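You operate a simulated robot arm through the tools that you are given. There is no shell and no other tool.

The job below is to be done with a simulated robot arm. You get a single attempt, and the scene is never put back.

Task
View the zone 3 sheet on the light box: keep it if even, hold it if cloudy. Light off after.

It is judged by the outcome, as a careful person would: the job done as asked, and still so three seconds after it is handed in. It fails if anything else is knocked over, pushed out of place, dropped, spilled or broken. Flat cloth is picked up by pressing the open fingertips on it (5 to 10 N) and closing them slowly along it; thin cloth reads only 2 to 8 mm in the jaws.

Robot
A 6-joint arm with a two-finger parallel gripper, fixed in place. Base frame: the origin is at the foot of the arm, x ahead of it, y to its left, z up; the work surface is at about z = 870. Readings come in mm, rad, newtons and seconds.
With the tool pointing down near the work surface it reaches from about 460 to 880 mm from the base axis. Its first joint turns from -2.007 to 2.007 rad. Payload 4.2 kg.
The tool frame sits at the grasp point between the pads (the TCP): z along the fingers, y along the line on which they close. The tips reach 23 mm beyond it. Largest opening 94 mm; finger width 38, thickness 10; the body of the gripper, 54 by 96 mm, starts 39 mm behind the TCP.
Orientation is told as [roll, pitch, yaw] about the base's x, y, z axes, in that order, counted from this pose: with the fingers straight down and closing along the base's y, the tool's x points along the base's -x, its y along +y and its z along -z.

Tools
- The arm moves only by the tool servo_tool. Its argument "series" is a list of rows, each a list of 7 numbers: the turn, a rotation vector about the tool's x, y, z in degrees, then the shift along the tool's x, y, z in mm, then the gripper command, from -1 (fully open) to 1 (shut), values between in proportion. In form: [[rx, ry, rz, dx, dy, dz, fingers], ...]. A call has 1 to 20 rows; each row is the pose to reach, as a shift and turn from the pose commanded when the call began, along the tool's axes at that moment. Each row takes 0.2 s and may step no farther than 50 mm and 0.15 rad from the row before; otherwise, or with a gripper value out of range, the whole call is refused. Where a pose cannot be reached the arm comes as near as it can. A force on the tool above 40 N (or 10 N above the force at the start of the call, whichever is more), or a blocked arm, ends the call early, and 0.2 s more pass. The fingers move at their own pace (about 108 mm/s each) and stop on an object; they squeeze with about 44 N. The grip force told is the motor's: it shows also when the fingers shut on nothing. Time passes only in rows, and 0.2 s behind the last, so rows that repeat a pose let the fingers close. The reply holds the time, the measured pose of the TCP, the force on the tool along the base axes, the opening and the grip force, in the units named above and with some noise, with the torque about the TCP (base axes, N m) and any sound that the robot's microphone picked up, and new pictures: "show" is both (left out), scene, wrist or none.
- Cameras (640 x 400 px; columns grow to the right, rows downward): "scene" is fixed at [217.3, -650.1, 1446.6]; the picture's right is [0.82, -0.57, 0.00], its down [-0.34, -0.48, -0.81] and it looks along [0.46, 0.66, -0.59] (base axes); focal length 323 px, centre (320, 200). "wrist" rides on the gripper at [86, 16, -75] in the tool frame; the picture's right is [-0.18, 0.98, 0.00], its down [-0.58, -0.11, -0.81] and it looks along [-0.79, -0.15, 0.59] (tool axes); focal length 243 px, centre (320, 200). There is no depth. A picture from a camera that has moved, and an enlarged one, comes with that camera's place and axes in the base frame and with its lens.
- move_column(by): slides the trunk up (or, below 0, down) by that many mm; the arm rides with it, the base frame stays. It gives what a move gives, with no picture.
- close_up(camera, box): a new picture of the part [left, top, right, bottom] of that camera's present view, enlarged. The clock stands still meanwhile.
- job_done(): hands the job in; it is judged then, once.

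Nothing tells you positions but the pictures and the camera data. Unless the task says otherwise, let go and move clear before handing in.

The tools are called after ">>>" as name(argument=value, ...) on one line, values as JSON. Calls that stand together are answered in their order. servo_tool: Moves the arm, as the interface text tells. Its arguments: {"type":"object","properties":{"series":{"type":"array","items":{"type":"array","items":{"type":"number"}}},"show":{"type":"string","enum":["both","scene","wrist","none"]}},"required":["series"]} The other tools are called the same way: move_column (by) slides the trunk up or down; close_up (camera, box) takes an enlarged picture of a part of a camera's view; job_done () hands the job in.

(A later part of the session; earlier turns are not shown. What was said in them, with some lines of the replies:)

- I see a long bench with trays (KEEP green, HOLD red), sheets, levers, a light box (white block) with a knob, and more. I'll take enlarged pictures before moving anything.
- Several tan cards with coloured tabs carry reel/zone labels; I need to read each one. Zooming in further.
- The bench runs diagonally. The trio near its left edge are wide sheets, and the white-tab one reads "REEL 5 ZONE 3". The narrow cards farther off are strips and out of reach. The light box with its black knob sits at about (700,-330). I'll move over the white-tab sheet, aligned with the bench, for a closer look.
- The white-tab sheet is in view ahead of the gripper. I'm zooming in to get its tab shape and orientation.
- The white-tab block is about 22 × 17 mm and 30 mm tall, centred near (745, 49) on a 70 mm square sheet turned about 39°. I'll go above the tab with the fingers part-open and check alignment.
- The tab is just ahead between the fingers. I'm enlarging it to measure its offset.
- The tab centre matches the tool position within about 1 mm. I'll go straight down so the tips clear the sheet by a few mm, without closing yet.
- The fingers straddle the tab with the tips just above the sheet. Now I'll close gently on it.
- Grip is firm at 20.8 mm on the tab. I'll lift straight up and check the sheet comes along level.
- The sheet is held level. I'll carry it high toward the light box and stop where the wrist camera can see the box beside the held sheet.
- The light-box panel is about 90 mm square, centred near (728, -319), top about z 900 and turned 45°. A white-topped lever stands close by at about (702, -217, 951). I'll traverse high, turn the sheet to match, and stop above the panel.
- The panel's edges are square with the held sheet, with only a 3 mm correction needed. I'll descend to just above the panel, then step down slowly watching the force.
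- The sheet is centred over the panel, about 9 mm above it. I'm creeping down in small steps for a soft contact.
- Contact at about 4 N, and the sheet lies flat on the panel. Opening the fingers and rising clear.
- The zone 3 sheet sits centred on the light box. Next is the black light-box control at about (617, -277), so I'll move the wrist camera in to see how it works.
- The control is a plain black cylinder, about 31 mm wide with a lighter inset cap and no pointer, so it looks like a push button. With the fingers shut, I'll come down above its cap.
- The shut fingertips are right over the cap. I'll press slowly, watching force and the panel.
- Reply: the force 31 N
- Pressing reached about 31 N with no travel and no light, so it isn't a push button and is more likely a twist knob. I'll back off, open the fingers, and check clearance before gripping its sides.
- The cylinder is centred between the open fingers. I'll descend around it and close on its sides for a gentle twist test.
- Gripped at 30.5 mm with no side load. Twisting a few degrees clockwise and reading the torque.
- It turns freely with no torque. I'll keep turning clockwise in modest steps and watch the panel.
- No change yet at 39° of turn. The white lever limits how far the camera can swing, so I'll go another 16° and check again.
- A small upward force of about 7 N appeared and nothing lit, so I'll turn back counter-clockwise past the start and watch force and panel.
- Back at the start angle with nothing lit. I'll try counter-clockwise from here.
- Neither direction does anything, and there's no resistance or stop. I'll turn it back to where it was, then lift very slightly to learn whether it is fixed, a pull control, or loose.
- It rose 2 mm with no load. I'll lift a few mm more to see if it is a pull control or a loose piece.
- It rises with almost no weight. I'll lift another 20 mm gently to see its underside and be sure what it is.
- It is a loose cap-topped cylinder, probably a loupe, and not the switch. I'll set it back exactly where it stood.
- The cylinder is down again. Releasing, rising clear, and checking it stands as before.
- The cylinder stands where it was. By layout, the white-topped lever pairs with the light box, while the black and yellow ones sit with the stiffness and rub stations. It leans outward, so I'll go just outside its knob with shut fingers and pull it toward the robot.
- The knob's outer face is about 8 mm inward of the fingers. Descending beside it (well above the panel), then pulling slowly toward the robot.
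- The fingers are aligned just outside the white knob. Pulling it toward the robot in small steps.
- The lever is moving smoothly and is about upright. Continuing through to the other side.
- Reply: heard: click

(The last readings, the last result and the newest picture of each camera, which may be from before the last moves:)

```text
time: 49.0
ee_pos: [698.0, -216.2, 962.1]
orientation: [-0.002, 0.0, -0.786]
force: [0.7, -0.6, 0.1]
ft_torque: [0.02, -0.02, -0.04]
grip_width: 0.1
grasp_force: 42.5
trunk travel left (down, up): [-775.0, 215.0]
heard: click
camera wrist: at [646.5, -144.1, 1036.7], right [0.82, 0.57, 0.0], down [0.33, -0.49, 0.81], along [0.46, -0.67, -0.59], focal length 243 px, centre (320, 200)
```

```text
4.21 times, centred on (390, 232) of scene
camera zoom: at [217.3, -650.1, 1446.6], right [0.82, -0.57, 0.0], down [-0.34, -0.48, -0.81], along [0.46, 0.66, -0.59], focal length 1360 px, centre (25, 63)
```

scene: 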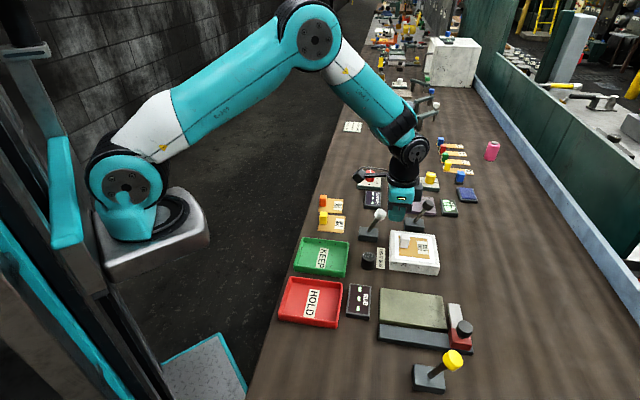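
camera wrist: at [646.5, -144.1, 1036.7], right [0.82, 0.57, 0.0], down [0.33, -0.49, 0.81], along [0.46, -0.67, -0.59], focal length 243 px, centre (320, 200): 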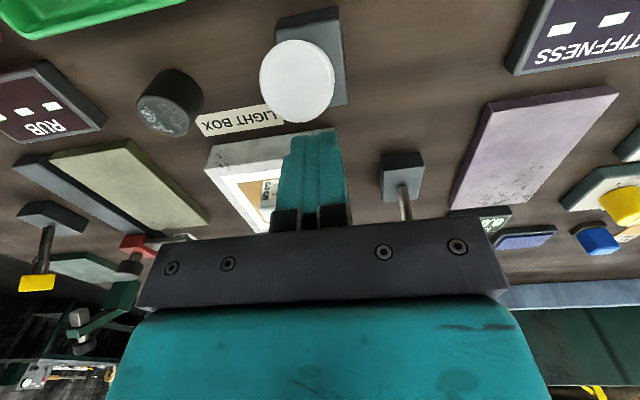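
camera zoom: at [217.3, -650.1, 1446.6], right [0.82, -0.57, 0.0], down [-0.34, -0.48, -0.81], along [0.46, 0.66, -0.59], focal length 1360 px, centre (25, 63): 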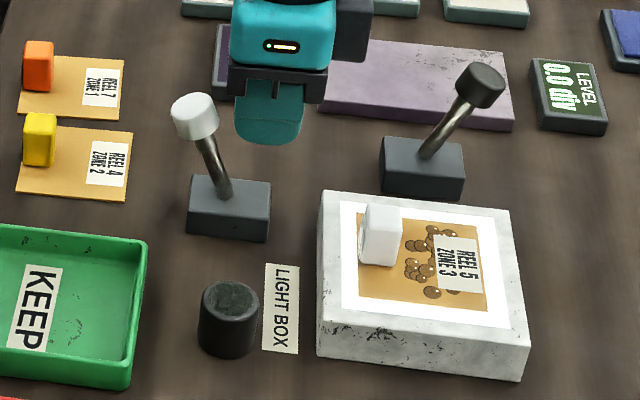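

A click, and the panel lit: blotches now show in the sheet. I'll back away from the lever, rise, and look closely from above.

>>> close_up(camera="scene", box=[385, 230, 445, 280])

>>> servo_tool(series=[[0, 0, 0, -6, 0, 0, 1], [0, 0, 0, -8, 0, -30, 1], [0, 0, 0, -8, 0, -70, 1], [0, 0, 0, -5, -20, -110, 1], [0, 0, 0, 10, -50, -130, 1], [0, 0, 0, 30, -80, -140, 1], [0, 0, 0, 30, -80, -140, 1]])

>>> close_up(camera="wrist", box=[240, 0, 440, 125])

>>> close_up(camera="scene", box=[340, 185, 450, 280])

```text
8.00 times, centred on (415, 255) of scene
camera zoom: at [217.3, -650.1, 1446.6], right [0.82, -0.57, 0.0], down [-0.34, -0.48, -0.81], along [0.46, 0.66, -0.59], focal length 2585 px, centre (-440, -240)
```

zoom: 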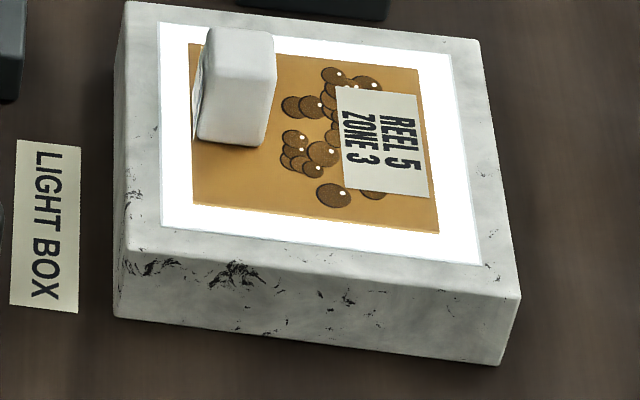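

```text
time: 50.6
ee_pos: [619.9, -250.5, 1103.5]
orientation: [0.0, 0.001, -0.785]
force: [0.5, 0.1, -0.2]
ft_torque: [-0.03, 0.03, 0.0]
grip_width: 0.0
grasp_force: 42.0
trunk travel left (down, up): [-775.0, 215.0]
camera wrist: at [568.4, -178.6, 1177.6], right [0.82, 0.57, 0.0], down [0.33, -0.49, 0.81], along [0.46, -0.67, -0.59], focal length 243 px, centre (320, 200)
```

scene: 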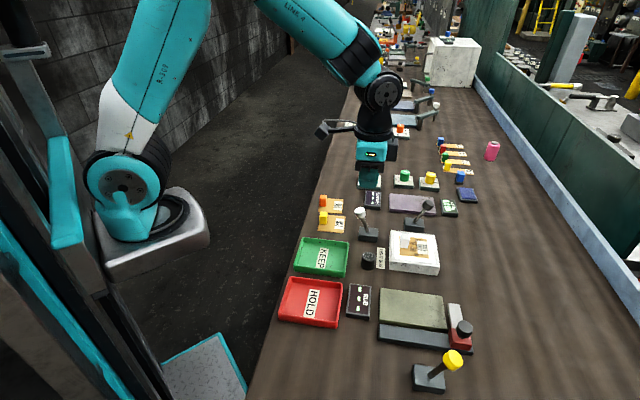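
wrist: 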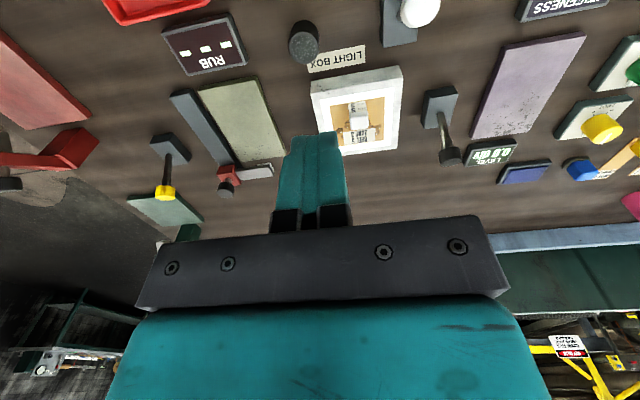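

```text
3.20 times, centred on (340, 62) of wrist
camera zoom: at [568.4, -178.6, 1177.6], right [0.82, 0.57, 0.0], down [0.33, -0.49, 0.81], along [0.46, -0.67, -0.59], focal length 776 px, centre (256, 640)
```

zoom: 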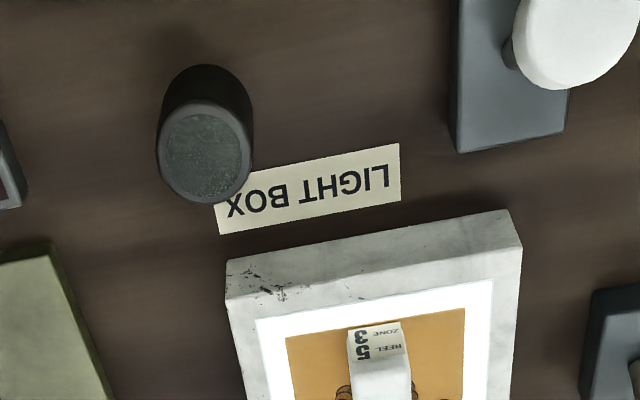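

```text
4.21 times, centred on (395, 232) of scene
camera zoom: at [217.3, -650.1, 1446.6], right [0.82, -0.57, 0.0], down [-0.34, -0.48, -0.81], along [0.46, 0.66, -0.59], focal length 1360 px, centre (4, 63)
```

zoom: 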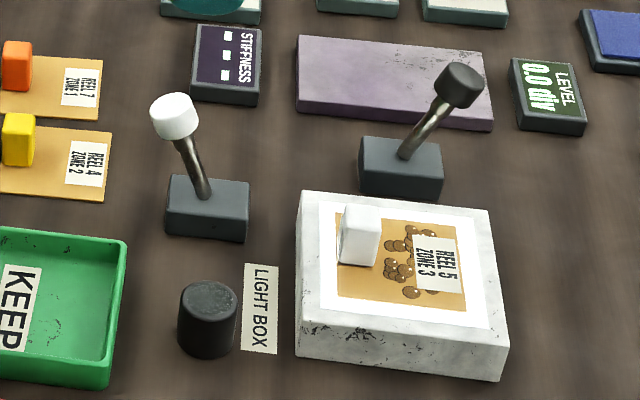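

>>> close_up(camera="wrist", box=[305, 65, 415, 160])

>>> close_up(camera="scene", box=[395, 232, 435, 262])

>>> close_up(camera="scene", box=[265, 225, 385, 335])

```text
4.21 times, centred on (360, 112) of wrist
camera zoom: at [568.4, -178.6, 1177.6], right [0.82, 0.57, 0.0], down [0.33, -0.49, 0.81], along [0.46, -0.67, -0.59], focal length 1022 px, centre (152, 568)
```

zoom: 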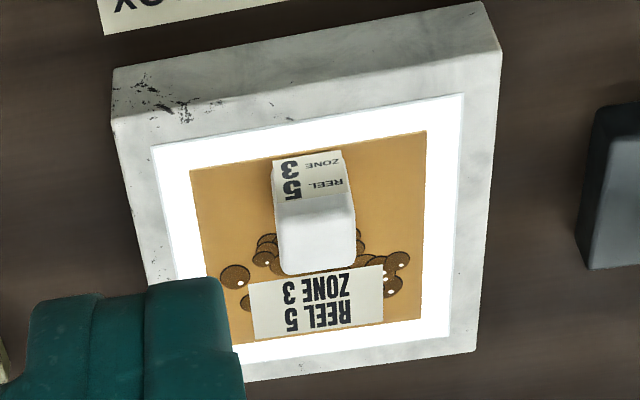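

```text
13.33 times, centred on (415, 247) of scene
camera zoom: at [217.3, -650.1, 1446.6], right [0.82, -0.57, 0.0], down [-0.34, -0.48, -0.81], along [0.46, 0.66, -0.59], focal length 4308 px, centre (-947, -427)
```

zoom: 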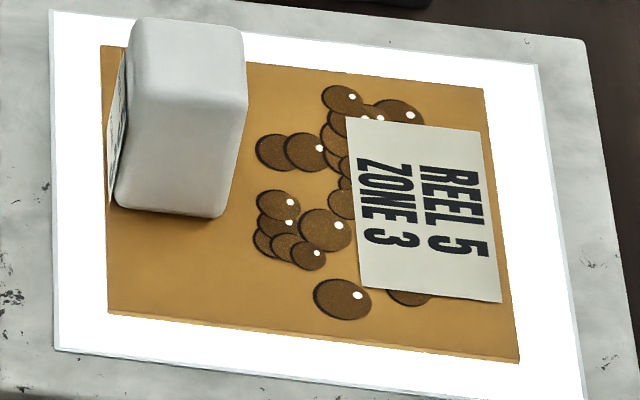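

```text
3.64 times, centred on (325, 280) of scene
camera zoom: at [217.3, -650.1, 1446.6], right [0.82, -0.57, 0.0], down [-0.34, -0.48, -0.81], along [0.46, 0.66, -0.59], focal length 1175 px, centre (302, -91)
```

zoom: 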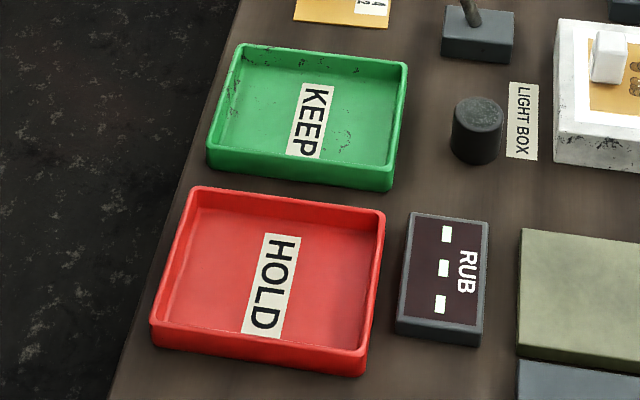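

The lit sheet shows clumped brown blotches gathered in patches, so it is plainly cloudy and goes to HOLD. I'll return over the tab with the fingers part-open.

>>> servo_tool(series=[[0, 0, 0, -33, 10, 10, 0.3], [0, 0, 0, -66, 20, 30, -0.2], [0, 0, 0, -99.1, 29.6, 55, -0.2], [0, 0, 0, -99.1, 29.6, 95, -0.2], [0, 0, 0, -99.1, 29.6, 113, -0.2], [0, 0, 0, -99.1, 29.6, 113, -0.2]])

>>> close_up(camera="wrist", box=[220, 40, 420, 165])

```text
time: 52.0
ee_pos: [709.4, -301.3, 991.8]
orientation: [0.001, 0.0, -0.786]
force: [0.0, -0.9, -0.1]
ft_torque: [-0.03, -0.02, 0.01]
grip_width: 56.4
grasp_force: 0.1
trunk travel left (down, up): [-775.0, 215.0]
camera wrist: at [658.5, -228.2, 1065.5], right [0.82, 0.57, 0.0], down [0.33, -0.49, 0.81], along [0.46, -0.67, -0.59], focal length 243 px, centre (320, 200)
```

scene: 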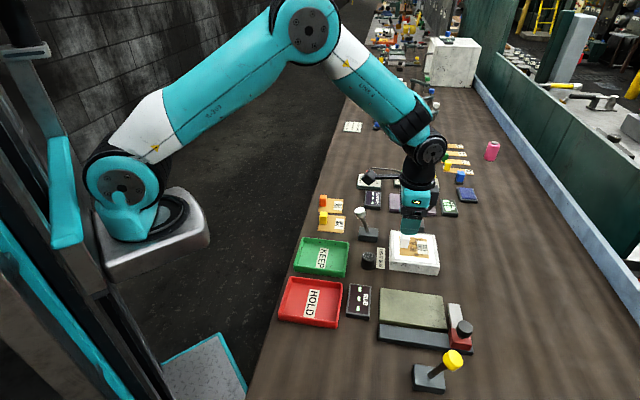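
wrist: 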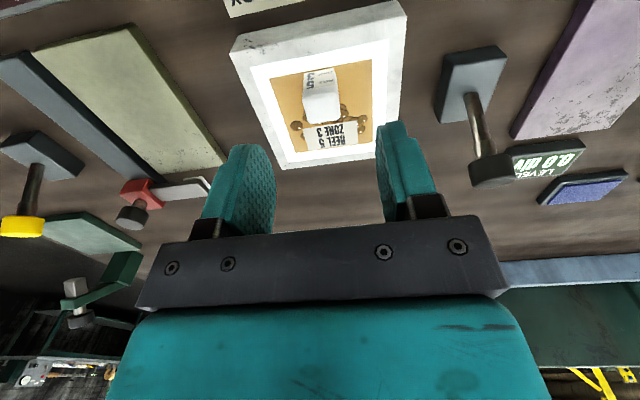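

```text
3.20 times, centred on (320, 102) of wrist
camera zoom: at [658.5, -228.2, 1065.5], right [0.82, 0.57, 0.0], down [0.33, -0.49, 0.81], along [0.46, -0.67, -0.59], focal length 776 px, centre (320, 512)
```

zoom: 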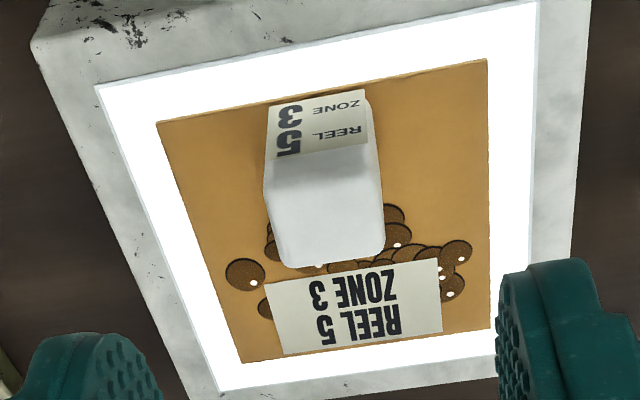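

The tab is centred between the fingers. Descending to the same grip height as before, then closing.

>>> servo_tool(series=[[0, 0, 0, 0, 0, 25, -0.2], [0, 0, 0, 0, 0, 45, -0.2], [0, 0, 0, 0, 0, 55, -0.2], [0, 0, 0, 0, 0, 58, -0.2], [0, 0, 0, 0, 0, 58, 0.1], [0, 0, 0, 0, 0, 58, 0.4], [0, 0, 0, 0, 0, 58, 0.7], [0, 0, 0, 0, 0, 58, 1], [0, 0, 0, 0, 0, 58, 1], [0, 0, 0, 0, 0, 58, 1]], show="wrist")

```text
time: 54.2
ee_pos: [710.7, -301.2, 933.5]
orientation: [0.002, 0.0, -0.785]
force: [0.4, -0.1, 0.1]
ft_torque: [-0.02, -0.02, 0.01]
grip_width: 21.2
grasp_force: 43.7
trunk travel left (down, up): [-775.0, 215.0]
camera wrist: at [659.3, -228.8, 1006.6], right [0.82, 0.57, 0.0], down [0.33, -0.49, 0.81], along [0.46, -0.67, -0.59], focal length 243 px, centre (320, 200)
```

wrist: 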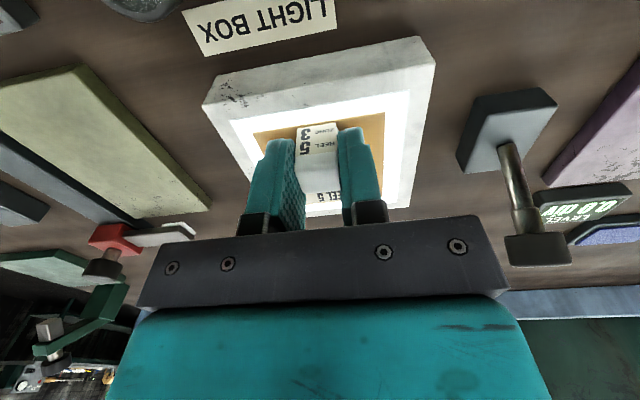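

Gripped at 21.2 mm. Lifting clear of the lit panel and carrying it high toward the red HOLD tray, estimated centre (448, -291).

>>> servo_tool(series=[[0, 0, 0, 0, 0, -8, 1], [0, 0, 0, 0, 0, -30, 1], [0, 0, 0, 0, 0, -70, 1], [0, 0, 0, 0, 0, -115, 1], [0, 0, 0, 0, 0, -150, 1], [0, 0, 0, 26, -22, -155, 1], [0, 0, 0, 52, -44, -155, 1], [0, 0, 0, 80, -68, -155, 1], [0, 0, 0, 110, -93, -155, 1], [0, 0, 0, 140, -118, -155, 1], [0, 0, 0, 165, -139, -155, 1], [0, 0, 0, 165, -139, -155, 1]])

>>> close_up(camera="wrist", box=[160, 0, 480, 200])

```text
time: 56.8
ee_pos: [494.4, -284.4, 1088.6]
orientation: [-0.001, -0.001, -0.786]
force: [-0.3, 0.0, -0.8]
ft_torque: [-0.01, 0.01, -0.01]
grip_width: 21.0
grasp_force: 43.9
trunk travel left (down, up): [-775.0, 215.0]
camera wrist: at [444.0, -211.0, 1162.3], right [0.82, 0.57, 0.0], down [0.33, -0.49, 0.81], along [0.46, -0.67, -0.59], focal length 243 px, centre (320, 200)
```

scene: 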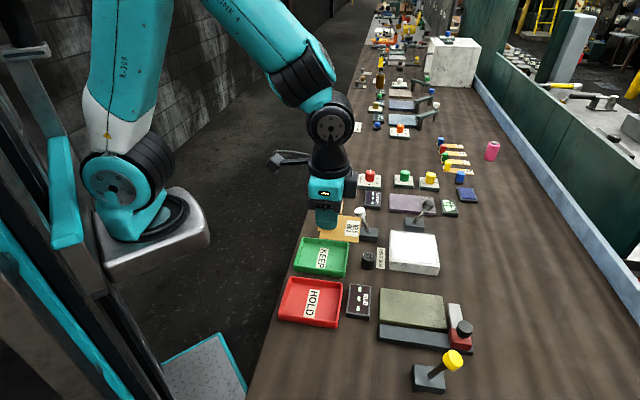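
wrist: 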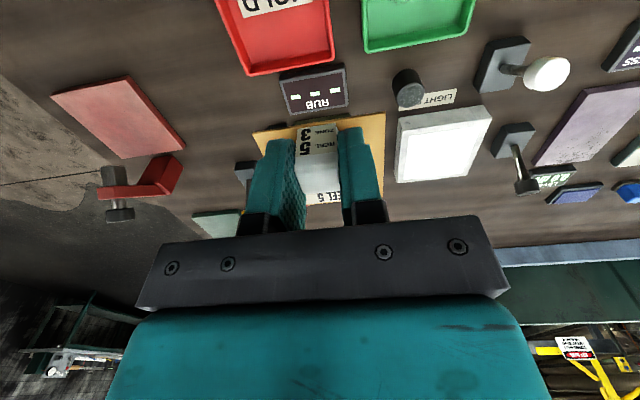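

```text
2.00 times, centred on (320, 100) of wrist
camera zoom: at [444.0, -211.0, 1162.3], right [0.82, 0.57, 0.0], down [0.33, -0.49, 0.81], along [0.46, -0.67, -0.59], focal length 485 px, centre (320, 400)
```

zoom: 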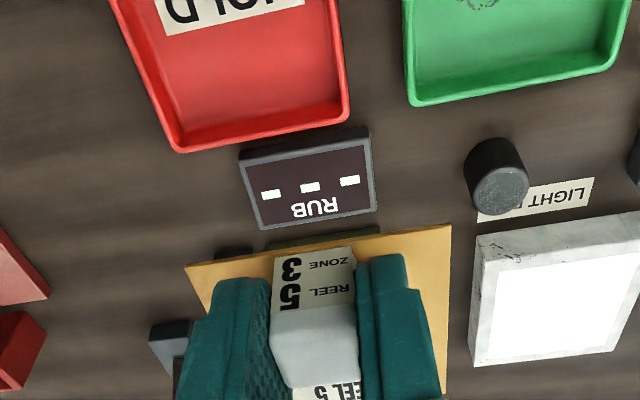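

The HOLD tray's outer rim corners read about (455, -370) and (524, -301), in agreement with the scene estimate. I'll move over it and come down to a safe height above the rim to check alignment.

>>> servo_tool(series=[[0, 0, 0, 22, -20, 0, 1], [0, 0, 0, 45.4, -39.7, 0, 1], [0, 0, 0, 45.4, -39.7, 40, 1], [0, 0, 0, 45.4, -39.7, 80, 1], [0, 0, 0, 45.4, -39.7, 110, 1], [0, 0, 0, 45.4, -39.7, 110, 1]])

>>> close_up(camera="wrist", box=[160, 20, 480, 220])

>>> close_up(camera="scene", box=[260, 230, 380, 335])

```text
time: 58.2
ee_pos: [436.5, -278.2, 978.1]
orientation: [-0.001, 0.0, -0.785]
force: [0.5, -0.9, -0.3]
ft_torque: [-0.03, 0.0, 0.02]
grip_width: 20.8
grasp_force: 44.2
trunk travel left (down, up): [-775.0, 215.0]
camera wrist: at [384.2, -206.4, 1052.2], right [0.82, 0.57, 0.0], down [0.33, -0.49, 0.81], along [0.46, -0.67, -0.59], focal length 243 px, centre (320, 200)
```

scene: 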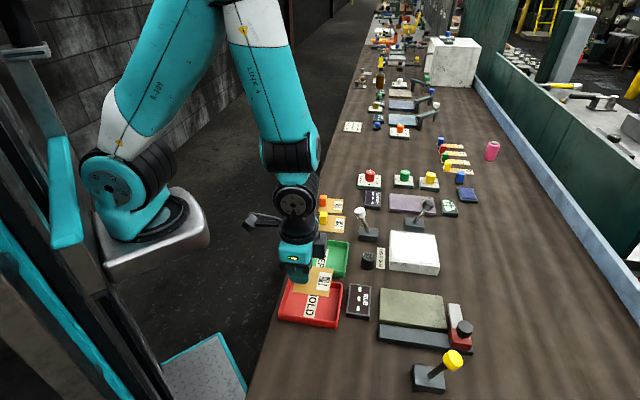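
wrist: 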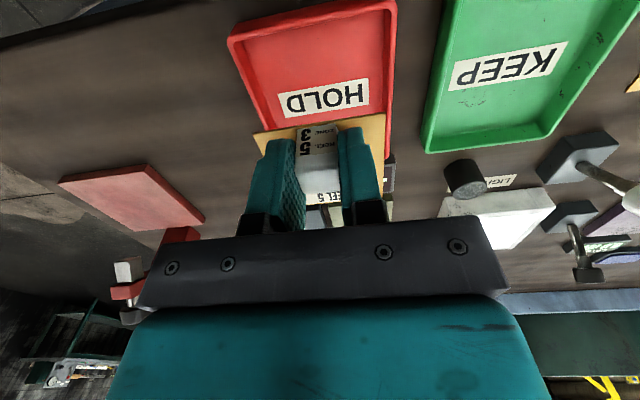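

```text
2.00 times, centred on (320, 120) of wrist
camera zoom: at [384.2, -206.4, 1052.2], right [0.82, 0.57, 0.0], down [0.33, -0.49, 0.81], along [0.46, -0.67, -0.59], focal length 485 px, centre (320, 360)
```

zoom: 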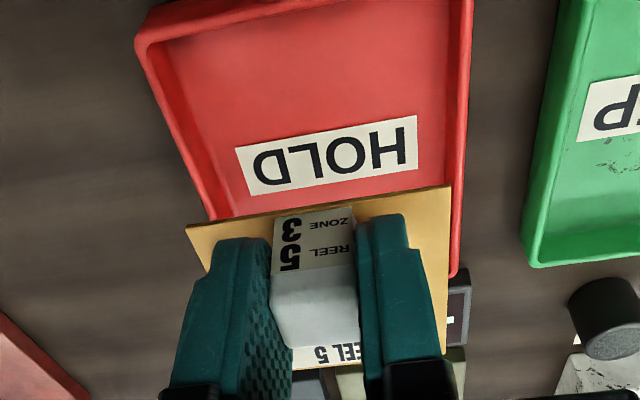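

```text
3.81 times, centred on (320, 282) of scene
camera zoom: at [217.3, -650.1, 1446.6], right [0.82, -0.57, 0.0], down [-0.34, -0.48, -0.81], along [0.46, 0.66, -0.59], focal length 1231 px, centre (320, -114)
```

zoom: 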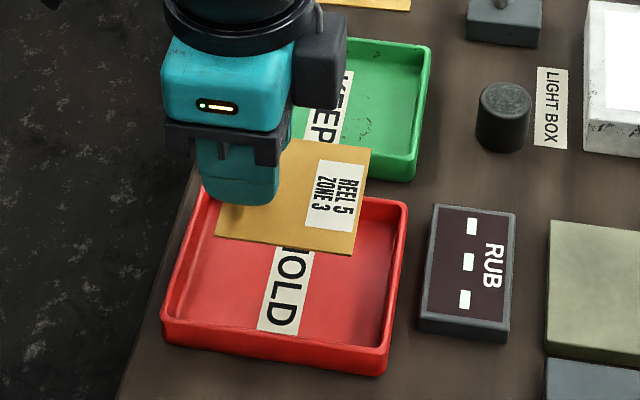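

The sheet will fit inside the tray with over 10 mm to every wall. Descending into it, then creeping to contact.

>>> servo_tool(series=[[0, 0, 0, 0, 0, 25, 1], [0, 0, 0, 0, 0, 45, 1], [0, 0, 0, 0, 0, 57, 1], [0, 0, 0, 0, 0, 62, 1], [0, 0, 0, 0, 0, 62, 1]], show="wrist")

>>> close_up(camera="scene", box=[260, 230, 380, 335])

```text
time: 59.4
ee_pos: [435.4, -279.2, 914.3]
orientation: [-0.001, 0.0, -0.784]
force: [0.1, 0.6, -0.2]
ft_torque: [0.01, -0.01, 0.02]
grip_width: 20.9
grasp_force: 43.8
trunk travel left (down, up): [-775.0, 215.0]
camera wrist: at [384.2, -206.6, 988.4], right [0.82, 0.57, 0.0], down [0.33, -0.49, 0.81], along [0.46, -0.67, -0.59], focal length 243 px, centre (320, 200)
```

wrist: 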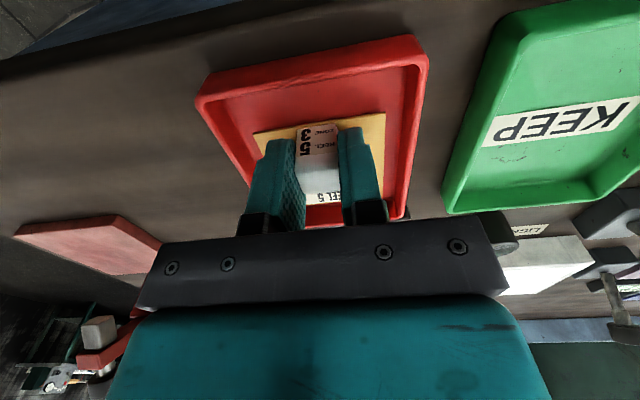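

```text
3.81 times, centred on (320, 282) of scene
camera zoom: at [217.3, -650.1, 1446.6], right [0.82, -0.57, 0.0], down [-0.34, -0.48, -0.81], along [0.46, 0.66, -0.59], focal length 1231 px, centre (320, -114)
```

zoom: 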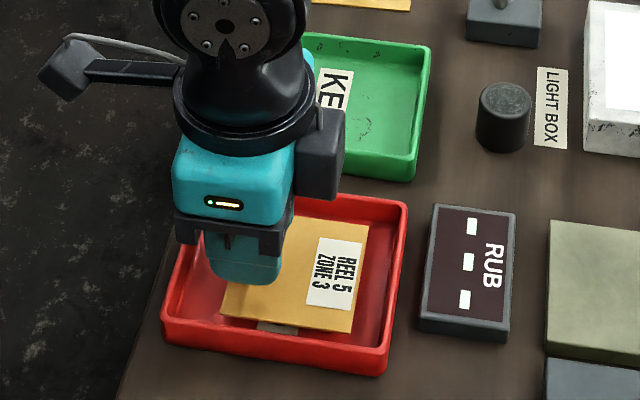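

>>> servo_tool(series=[[0, 0, 0, 0, 0, 1.5, 1], [0, 0, 0, 0, 0, 3, 1], [0, 0, 0, 0, 0, 4, 1], [0, 0, 0, 0, 0, 4, 1]], show="none")

```text
time: 60.4
ee_pos: [434.7, -278.1, 911.6]
orientation: [0.0, 0.0, -0.786]
force: [-0.3, 0.0, -1.2]
ft_torque: [-0.01, 0.0, -0.02]
grip_width: 20.8
grasp_force: 44.5
trunk travel left (down, up): [-775.0, 215.0]
```

>>> servo_tool(series=[[0, 0, 0, 0, 0, 0.8, 1], [0, 0, 0, 0, 0, 1.6, 1], [0, 0, 0, 0, 0, 1.6, 1]], show="none")

>>> close_up(camera="scene", box=[270, 255, 350, 325])

```text
time: 61.2
ee_pos: [433.6, -279.4, 908.4]
orientation: [-0.001, 0.0, -0.785]
force: [-0.9, -0.8, -0.6]
ft_torque: [-0.02, 0.03, -0.01]
grip_width: 21.2
grasp_force: 44.0
trunk travel left (down, up): [-775.0, 215.0]
```

```text
5.71 times, centred on (310, 290) of scene
camera zoom: at [217.3, -650.1, 1446.6], right [0.82, -0.57, 0.0], down [-0.34, -0.48, -0.81], along [0.46, 0.66, -0.59], focal length 1846 px, centre (377, -314)
```

zoom: 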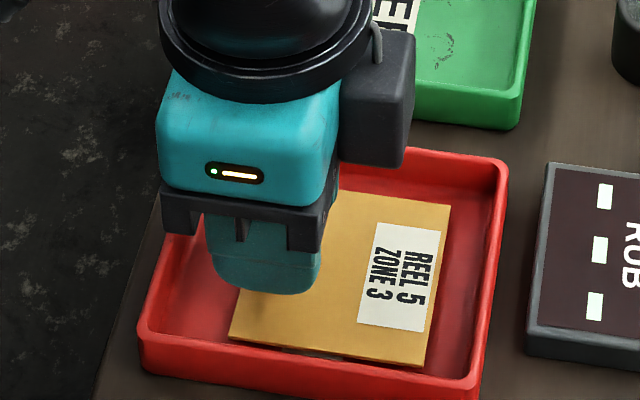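

>>> servo_tool(series=[[0, 0, 0, 0, 0, 0.8, 1], [0, 0, 0, 0, 0, 1.6, 1], [0, 0, 0, 0, 0, 1.6, 1]], show="none")

```text
time: 62.0
ee_pos: [436.3, -279.3, 908.4]
orientation: [0.0, 0.001, -0.784]
force: [0.2, -0.1, 0.4]
ft_torque: [0.02, -0.02, 0.0]
grip_width: 21.3
grasp_force: 43.4
trunk travel left (down, up): [-775.0, 215.0]
```

>>> servo_tool(series=[[0, 0, 0, 0, 0, 0.8, 1], [0, 0, 0, 0, 0, 1.6, 1], [0, 0, 0, 0, 0, 1.6, 1]], show="none")

>>> close_up(camera="scene", box=[270, 255, 350, 325])

```text
time: 62.8
ee_pos: [433.9, -278.9, 907.7]
orientation: [0.001, 0.0, -0.786]
force: [0.3, 0.3, -1.2]
ft_torque: [0.0, 0.02, 0.0]
grip_width: 21.0
grasp_force: 43.9
trunk travel left (down, up): [-775.0, 215.0]
```

```text
5.71 times, centred on (310, 290) of scene
camera zoom: at [217.3, -650.1, 1446.6], right [0.82, -0.57, 0.0], down [-0.34, -0.48, -0.81], along [0.46, 0.66, -0.59], focal length 1846 px, centre (377, -314)
```

zoom: 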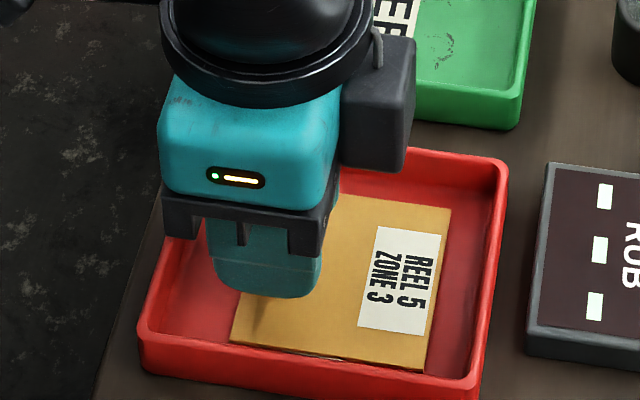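

>>> servo_tool(series=[[0, 0, 0, 0, 0, 0.8, 1], [0, 0, 0, 0, 0, 1.6, 1], [0, 0, 0, 0, 0, 1.6, 1]], show="none")

>>> close_up(camera="scene", box=[270, 255, 350, 325])

```text
time: 63.6
ee_pos: [434.9, -279.4, 906.5]
orientation: [0.0, -0.003, -0.786]
force: [-2.6, 2.1, 32.0]
ft_torque: [0.05, 0.07, -0.01]
grip_width: 21.0
grasp_force: 43.8
trunk travel left (down, up): [-775.0, 215.0]
stopped in row 3: the force on the tool passed its limit at 40 N (the readings are from after the stop); the commanded pose is now the measured one
```

```text
5.71 times, centred on (310, 290) of scene
camera zoom: at [217.3, -650.1, 1446.6], right [0.82, -0.57, 0.0], down [-0.34, -0.48, -0.81], along [0.46, 0.66, -0.59], focal length 1846 px, centre (377, -314)
```

zoom: 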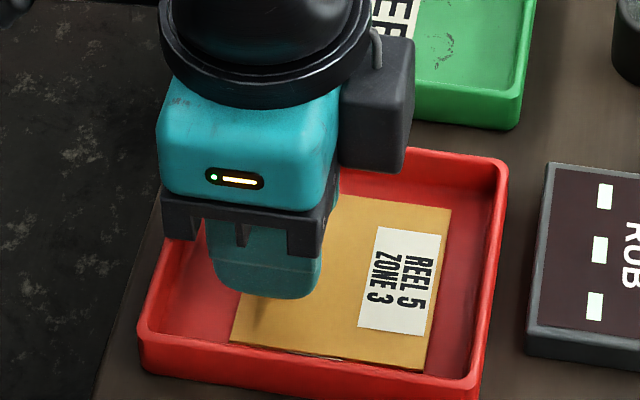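

The sheet is down on the tray floor with firm contact. Easing up about 1 mm, opening only partway so the fingers clear the walls, then rising straight out.

>>> servo_tool(series=[[0, 0, 0, 0, 0, -0.6, 1], [0, 0, 0, 0, 0, -1.0, 0.45], [0, 0, 0, 0, 0, -1.0, 0.25], [0, 0, 0, 0, 0, -1.0, 0.15], [0, 0, 0, 0, 0, -1.0, 0.15], [0, 0, 0, 0, 0, -15, 0.15], [0, 0, 0, 0, 0, -50, 0.15], [0, 0, 0, 0, 0, -95, 0.15], [0, 0, 0, 0, 0, -140, 0.15], [0, 0, 0, 0, 0, -180, 0.15], [0, 0, 0, 0, 0, -180, 0.15]])

>>> close_up(camera="scene", box=[260, 225, 400, 335])

>>> close_up(camera="scene", box=[340, 185, 450, 280])

```text
time: 66.0
ee_pos: [435.7, -281.4, 1085.8]
orientation: [0.0, -0.003, -0.784]
force: [-0.4, -0.1, 0.2]
ft_torque: [-0.01, 0.03, -0.03]
grip_width: 40.0
grasp_force: 0.1
trunk travel left (down, up): [-775.0, 215.0]
camera wrist: at [384.6, -207.8, 1159.6], right [0.82, 0.57, 0.0], down [0.33, -0.49, 0.81], along [0.46, -0.67, -0.59], focal length 243 px, centre (320, 200)
```

scene: 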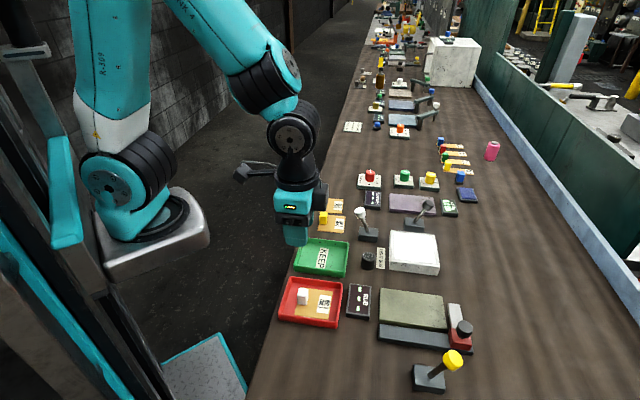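
wrist: 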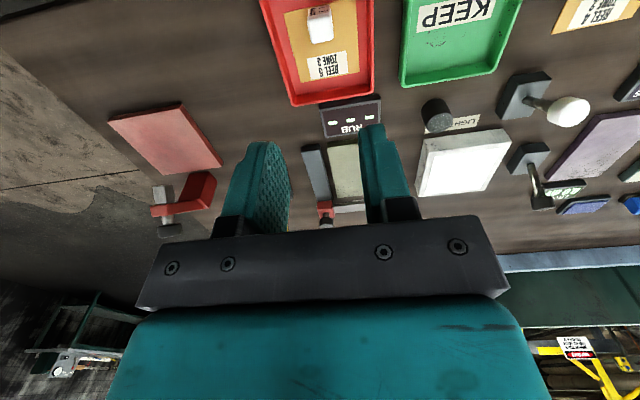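

```text
3.64 times, centred on (330, 280) of scene
camera zoom: at [217.3, -650.1, 1446.6], right [0.82, -0.57, 0.0], down [-0.34, -0.48, -0.81], along [0.46, 0.66, -0.59], focal length 1175 px, centre (284, -91)
```

zoom: 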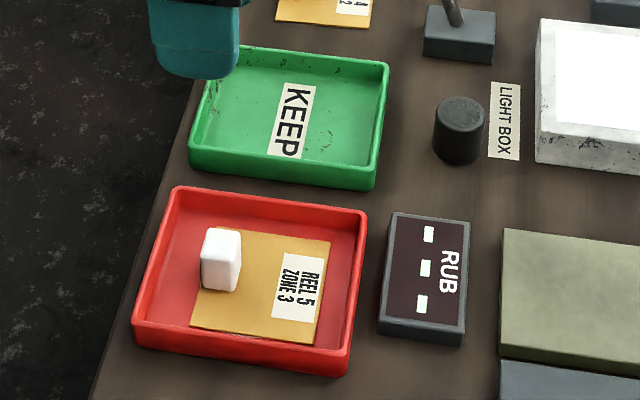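

```text
4.21 times, centred on (395, 232) of scene
camera zoom: at [217.3, -650.1, 1446.6], right [0.82, -0.57, 0.0], down [-0.34, -0.48, -0.81], along [0.46, 0.66, -0.59], focal length 1360 px, centre (4, 63)
```

zoom: 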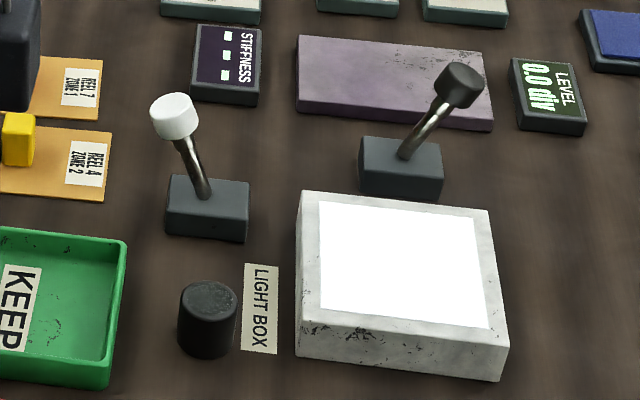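

The cloudy sheet lies flat in the HOLD tray and the panel is still lit. Next I'll approach the white lever from the robot side to push it back outward to off.

>>> servo_tool(series=[[0, 0, 0, -9, 38, 0, 0.5], [0, 0, 0, -18, 77, 0, 1], [0, 0, 0, -27, 115, 0, 1], [0, 0, 0, -36, 154, 0, 1], [0, 0, 0, -45, 192, 0, 1], [0, 0, 0, -53.4, 230.9, 0, 1], [0, 0, 0, -53.4, 230.9, 25, 1], [0, 0, 0, -53.4, 230.9, 25, 1]])

>>> close_up(camera="wrist", box=[220, 20, 420, 145])

>>> close_up(camera="scene", box=[320, 175, 430, 270])

```text
time: 67.8
ee_pos: [637.8, -153.7, 1059.8]
orientation: [-0.001, -0.002, -0.787]
force: [0.1, 0.8, -0.8]
ft_torque: [0.0, 0.02, -0.06]
grip_width: 0.2
grasp_force: 42.4
trunk travel left (down, up): [-775.0, 215.0]
camera wrist: at [586.4, -80.6, 1133.7], right [0.82, 0.57, 0.0], down [0.33, -0.49, 0.81], along [0.46, -0.67, -0.59], focal length 243 px, centre (320, 200)
```

scene: 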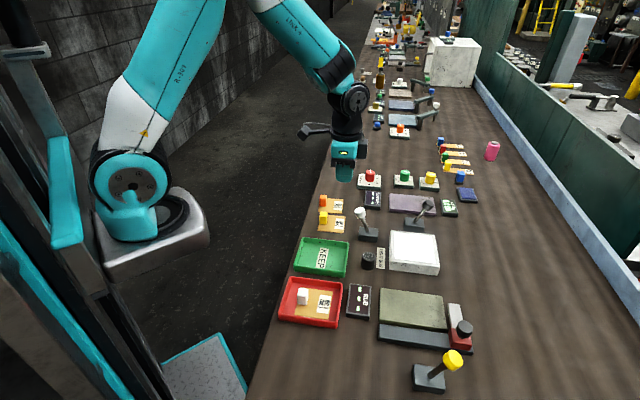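
wrist: 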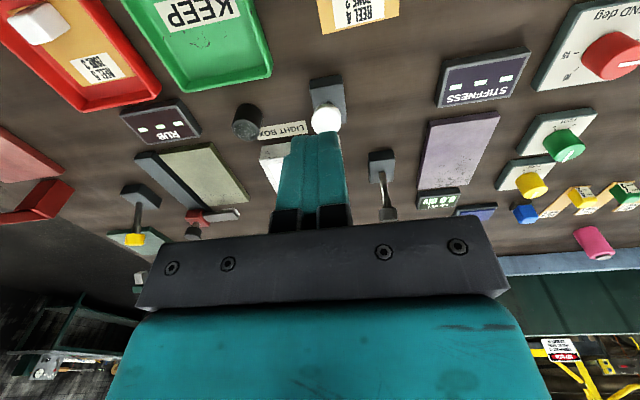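

```text
3.20 times, centred on (320, 82) of wrist
camera zoom: at [586.4, -80.6, 1133.7], right [0.82, 0.57, 0.0], down [0.33, -0.49, 0.81], along [0.46, -0.67, -0.59], focal length 776 px, centre (320, 576)
```

zoom: 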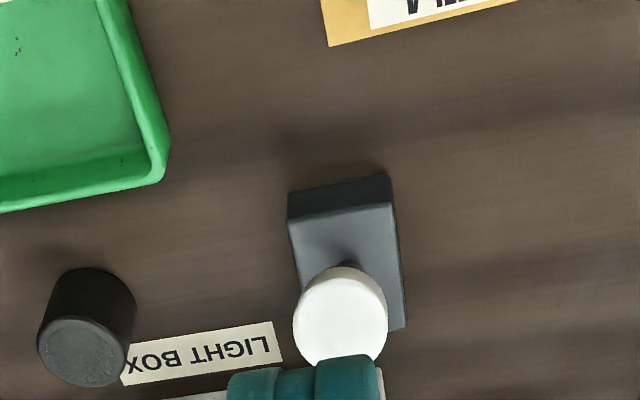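

```text
4.21 times, centred on (375, 222) of scene
camera zoom: at [217.3, -650.1, 1446.6], right [0.82, -0.57, 0.0], down [-0.34, -0.48, -0.81], along [0.46, 0.66, -0.59], focal length 1360 px, centre (88, 105)
```

zoom: 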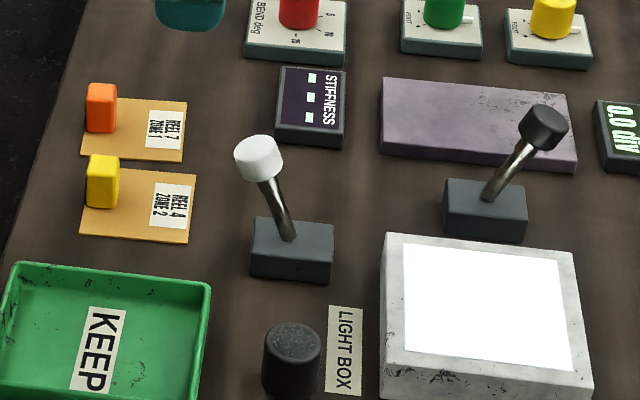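

The knob's inner edge is at about v 575, too close to the fingers for a straight descent. I'll back off 11 mm toward the robot first, then go down beside it.

>>> servo_tool(series=[[0, 0, 0, 11, 0, 0, 1], [0, 0, 0, 11, 0, 35, 1], [0, 0, 0, 11, 0, 70, 1], [0, 0, 0, 11, 0, 95, 1], [0, 0, 0, 11, 0, 98, 1], [0, 0, 0, 11, 0, 98, 1]])

>>> close_up(camera="scene", box=[320, 175, 430, 270])

```text
time: 69.2
ee_pos: [628.8, -147.3, 961.8]
orientation: [0.0, -0.002, -0.785]
force: [0.6, 0.9, -0.5]
ft_torque: [0.0, -0.01, -0.03]
grip_width: 0.0
grasp_force: 42.5
trunk travel left (down, up): [-775.0, 215.0]
camera wrist: at [577.7, -74.7, 1035.6], right [0.82, 0.57, 0.0], down [0.33, -0.49, 0.81], along [0.46, -0.67, -0.59], focal length 243 px, centre (320, 200)
```

scene: 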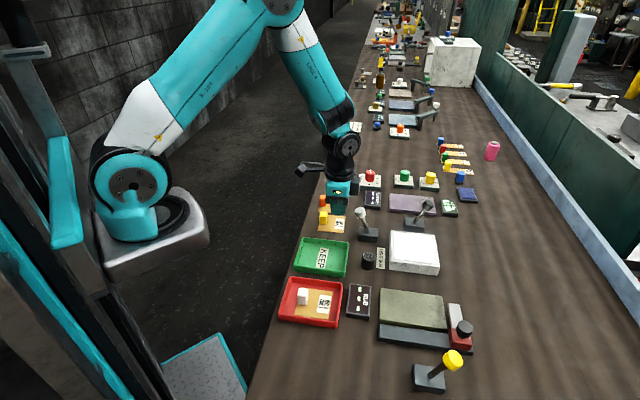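
wrist: 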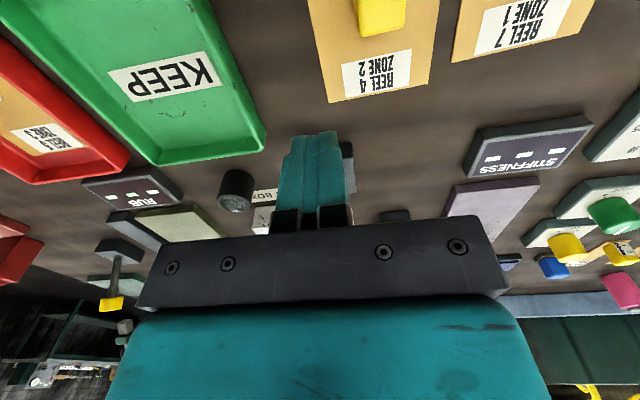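

```text
4.21 times, centred on (375, 222) of scene
camera zoom: at [217.3, -650.1, 1446.6], right [0.82, -0.57, 0.0], down [-0.34, -0.48, -0.81], along [0.46, 0.66, -0.59], focal length 1360 px, centre (88, 105)
```

zoom: 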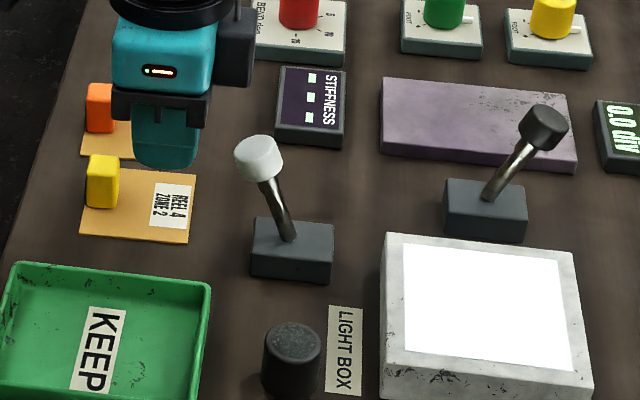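

The fingers are on the robot side of the knob. Pushing the lever outward in small steps.

>>> servo_tool(series=[[0, 0, 0, -6, 0, 0, 1], [0, 0, 0, -11, 0, 0, 1], [0, 0, 0, -16, 0, 0, 1], [0, 0, 0, -20, 0, 0, 1], [0, 0, 0, -24, 0, 0, 1], [0, 0, 0, -28, 0, 0, 1], [0, 0, 0, -32, 0, 0, 1], [0, 0, 0, -36, 0, 0, 1], [0, 0, 0, -40, 0, 0, 1], [0, 0, 0, -40, 0, 0, 1]], show="none")

>>> close_up(camera="scene", box=[320, 175, 440, 275])

```text
time: 71.4
ee_pos: [656.0, -174.0, 961.6]
orientation: [0.0, -0.001, -0.785]
force: [-0.3, -0.7, -0.7]
ft_torque: [0.03, 0.0, 0.0]
grip_width: 0.0
grasp_force: 42.4
trunk travel left (down, up): [-775.0, 215.0]
heard: click
```

```text
4.00 times, centred on (380, 225) of scene
camera zoom: at [217.3, -650.1, 1446.6], right [0.82, -0.57, 0.0], down [-0.34, -0.48, -0.81], along [0.46, 0.66, -0.59], focal length 1292 px, centre (80, 100)
```

zoom: 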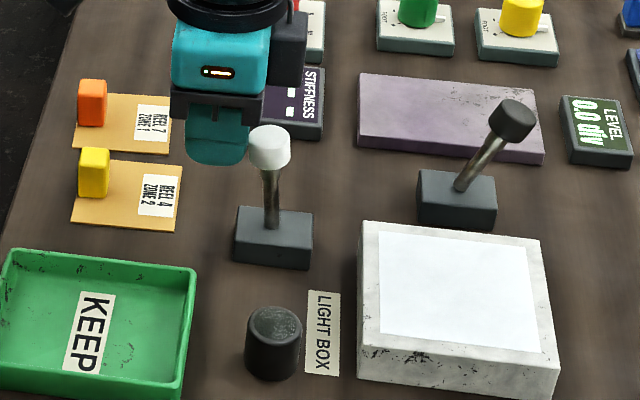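

A click, and the panel went dark. I'll finish pushing the lever fully to its original outward position so it stays off.

>>> servo_tool(series=[[0, 0, 0, -5, 0, 0, 1], [0, 0, 0, -10, 0, 0, 1], [0, 0, 0, -15, 0, 0, 1], [0, 0, 0, -19, 0, 0, 1], [0, 0, 0, -23, 0, 0, 1], [0, 0, 0, -26, 0, 0, 1], [0, 0, 0, -26, 0, 0, 1]], show="none")

>>> close_up(camera="scene", box=[320, 175, 440, 275])

```text
time: 73.0
ee_pos: [675.1, -192.5, 962.7]
orientation: [0.0, 0.0, -0.786]
force: [-0.4, -0.3, 0.1]
ft_torque: [0.04, -0.03, -0.01]
grip_width: 0.3
grasp_force: 42.6
trunk travel left (down, up): [-775.0, 215.0]
```

```text
4.00 times, centred on (380, 225) of scene
camera zoom: at [217.3, -650.1, 1446.6], right [0.82, -0.57, 0.0], down [-0.34, -0.48, -0.81], along [0.46, 0.66, -0.59], focal length 1292 px, centre (80, 100)
```

zoom: 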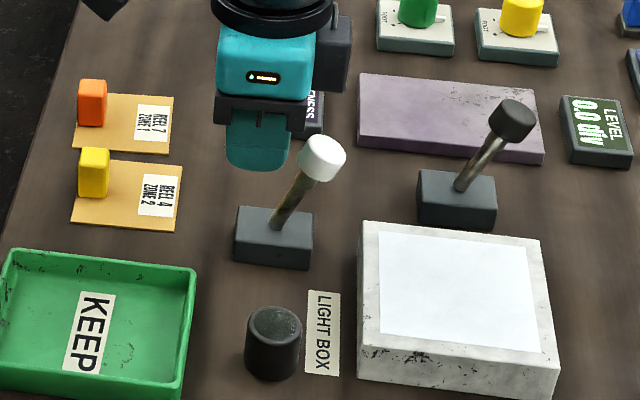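

The lever is back at its original lean and the panel is off. Backing away, rising clear, and doing a final check of everything.

>>> servo_tool(series=[[0, 0, 0, 10, 0, 0, 1], [0, 0, 0, 14, 0, -30, 1], [0, 0, 0, 18, 0, -70, 1], [0, 0, 0, 25, 0, -115, 1], [0, 0, 0, 40, 0, -155, 0.5], [0, 0, 0, 55, 0, -195, 0.0], [0, 0, 0, 70, 0, -230, 0.0], [0, 0, 0, 70, 0, -230, 0.0], [0, 0, 0, 70, 0, -230, 0.0]])

>>> close_up(camera="scene", box=[270, 195, 450, 335])

>>> close_up(camera="scene", box=[270, 265, 370, 335])

```text
time: 75.0
ee_pos: [626.3, -142.7, 1193.1]
orientation: [-0.002, -0.002, -0.784]
force: [0.0, -0.6, 0.3]
ft_torque: [0.0, -0.04, 0.02]
grip_width: 47.1
grasp_force: 0.1
trunk travel left (down, up): [-775.0, 215.0]
camera wrist: at [575.2, -70.7, 1266.8], right [0.82, 0.57, 0.0], down [0.33, -0.49, 0.81], along [0.46, -0.67, -0.59], focal length 243 px, centre (320, 200)
```

scene: 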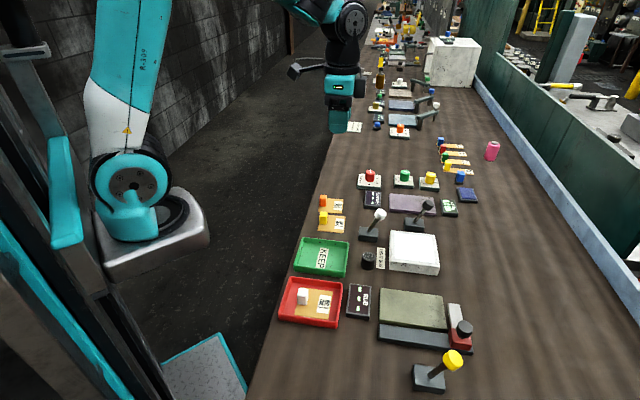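
wrist: 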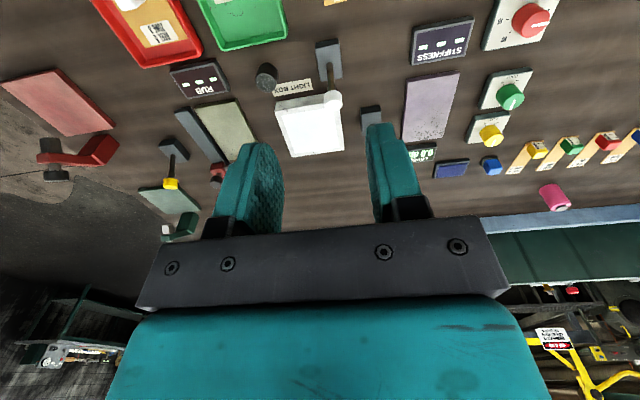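

```text
2.86 times, centred on (360, 265) of scene
camera zoom: at [217.3, -650.1, 1446.6], right [0.82, -0.57, 0.0], down [-0.34, -0.48, -0.81], along [0.46, 0.66, -0.59], focal length 923 px, centre (206, 14)
```

zoom: 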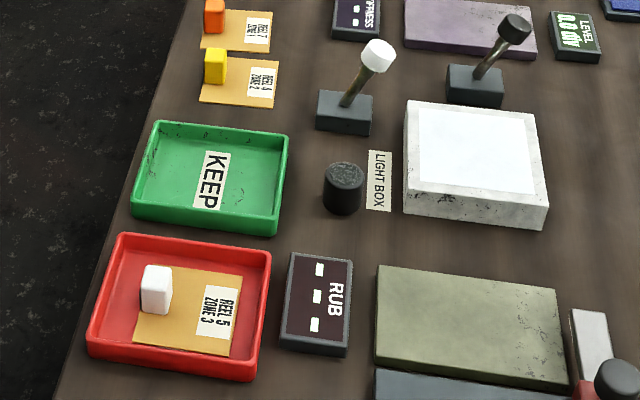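

```text
5.71 times, centred on (320, 300) of scene
camera zoom: at [217.3, -650.1, 1446.6], right [0.82, -0.57, 0.0], down [-0.34, -0.48, -0.81], along [0.46, 0.66, -0.59], focal length 1846 px, centre (320, -371)
```

zoom: 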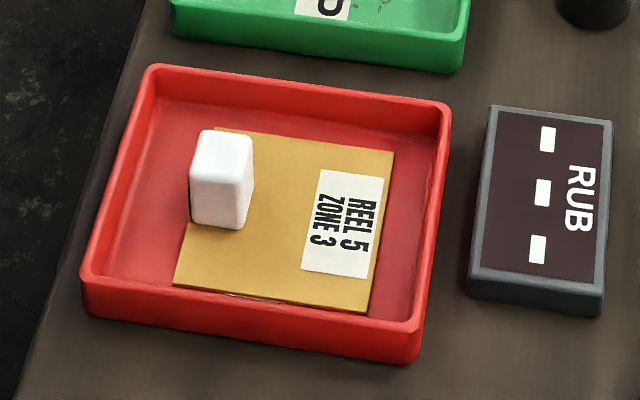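

The zone 3 sheet lies flat in the HOLD tray, the light box is off with its lever back where it started, and the loose cylinder and other sheets look undisturbed. The arm is clear and the fingers are empty, so I'm handing the job in.

>>> job_done()

```text
The job is handed in.
```

The zone 3 sheet (Reel 5) was cloudy, so it is now lying flat in the red HOLD tray. With the light box on, it showed clumped brown blotches. The light is off again, and the white lever that switches it is back where it started.

- **Black cylinder moved:** I first took the loose black cylinder beside the "LIGHT BOX" label for the switch. I pressed, twisted and lifted it before realising it wasn't, then set it back. In the pictures it stands within about a millimetre of its original spot.
- **Force stop in the tray:** While I lowered the sheet into the tray, the arm touched down hard enough to trip its 40 N limit. I eased off before letting go, and the sheet looks flat and undamaged.

Nothing else looks out of place, and the arm is clear with its fingers empty.
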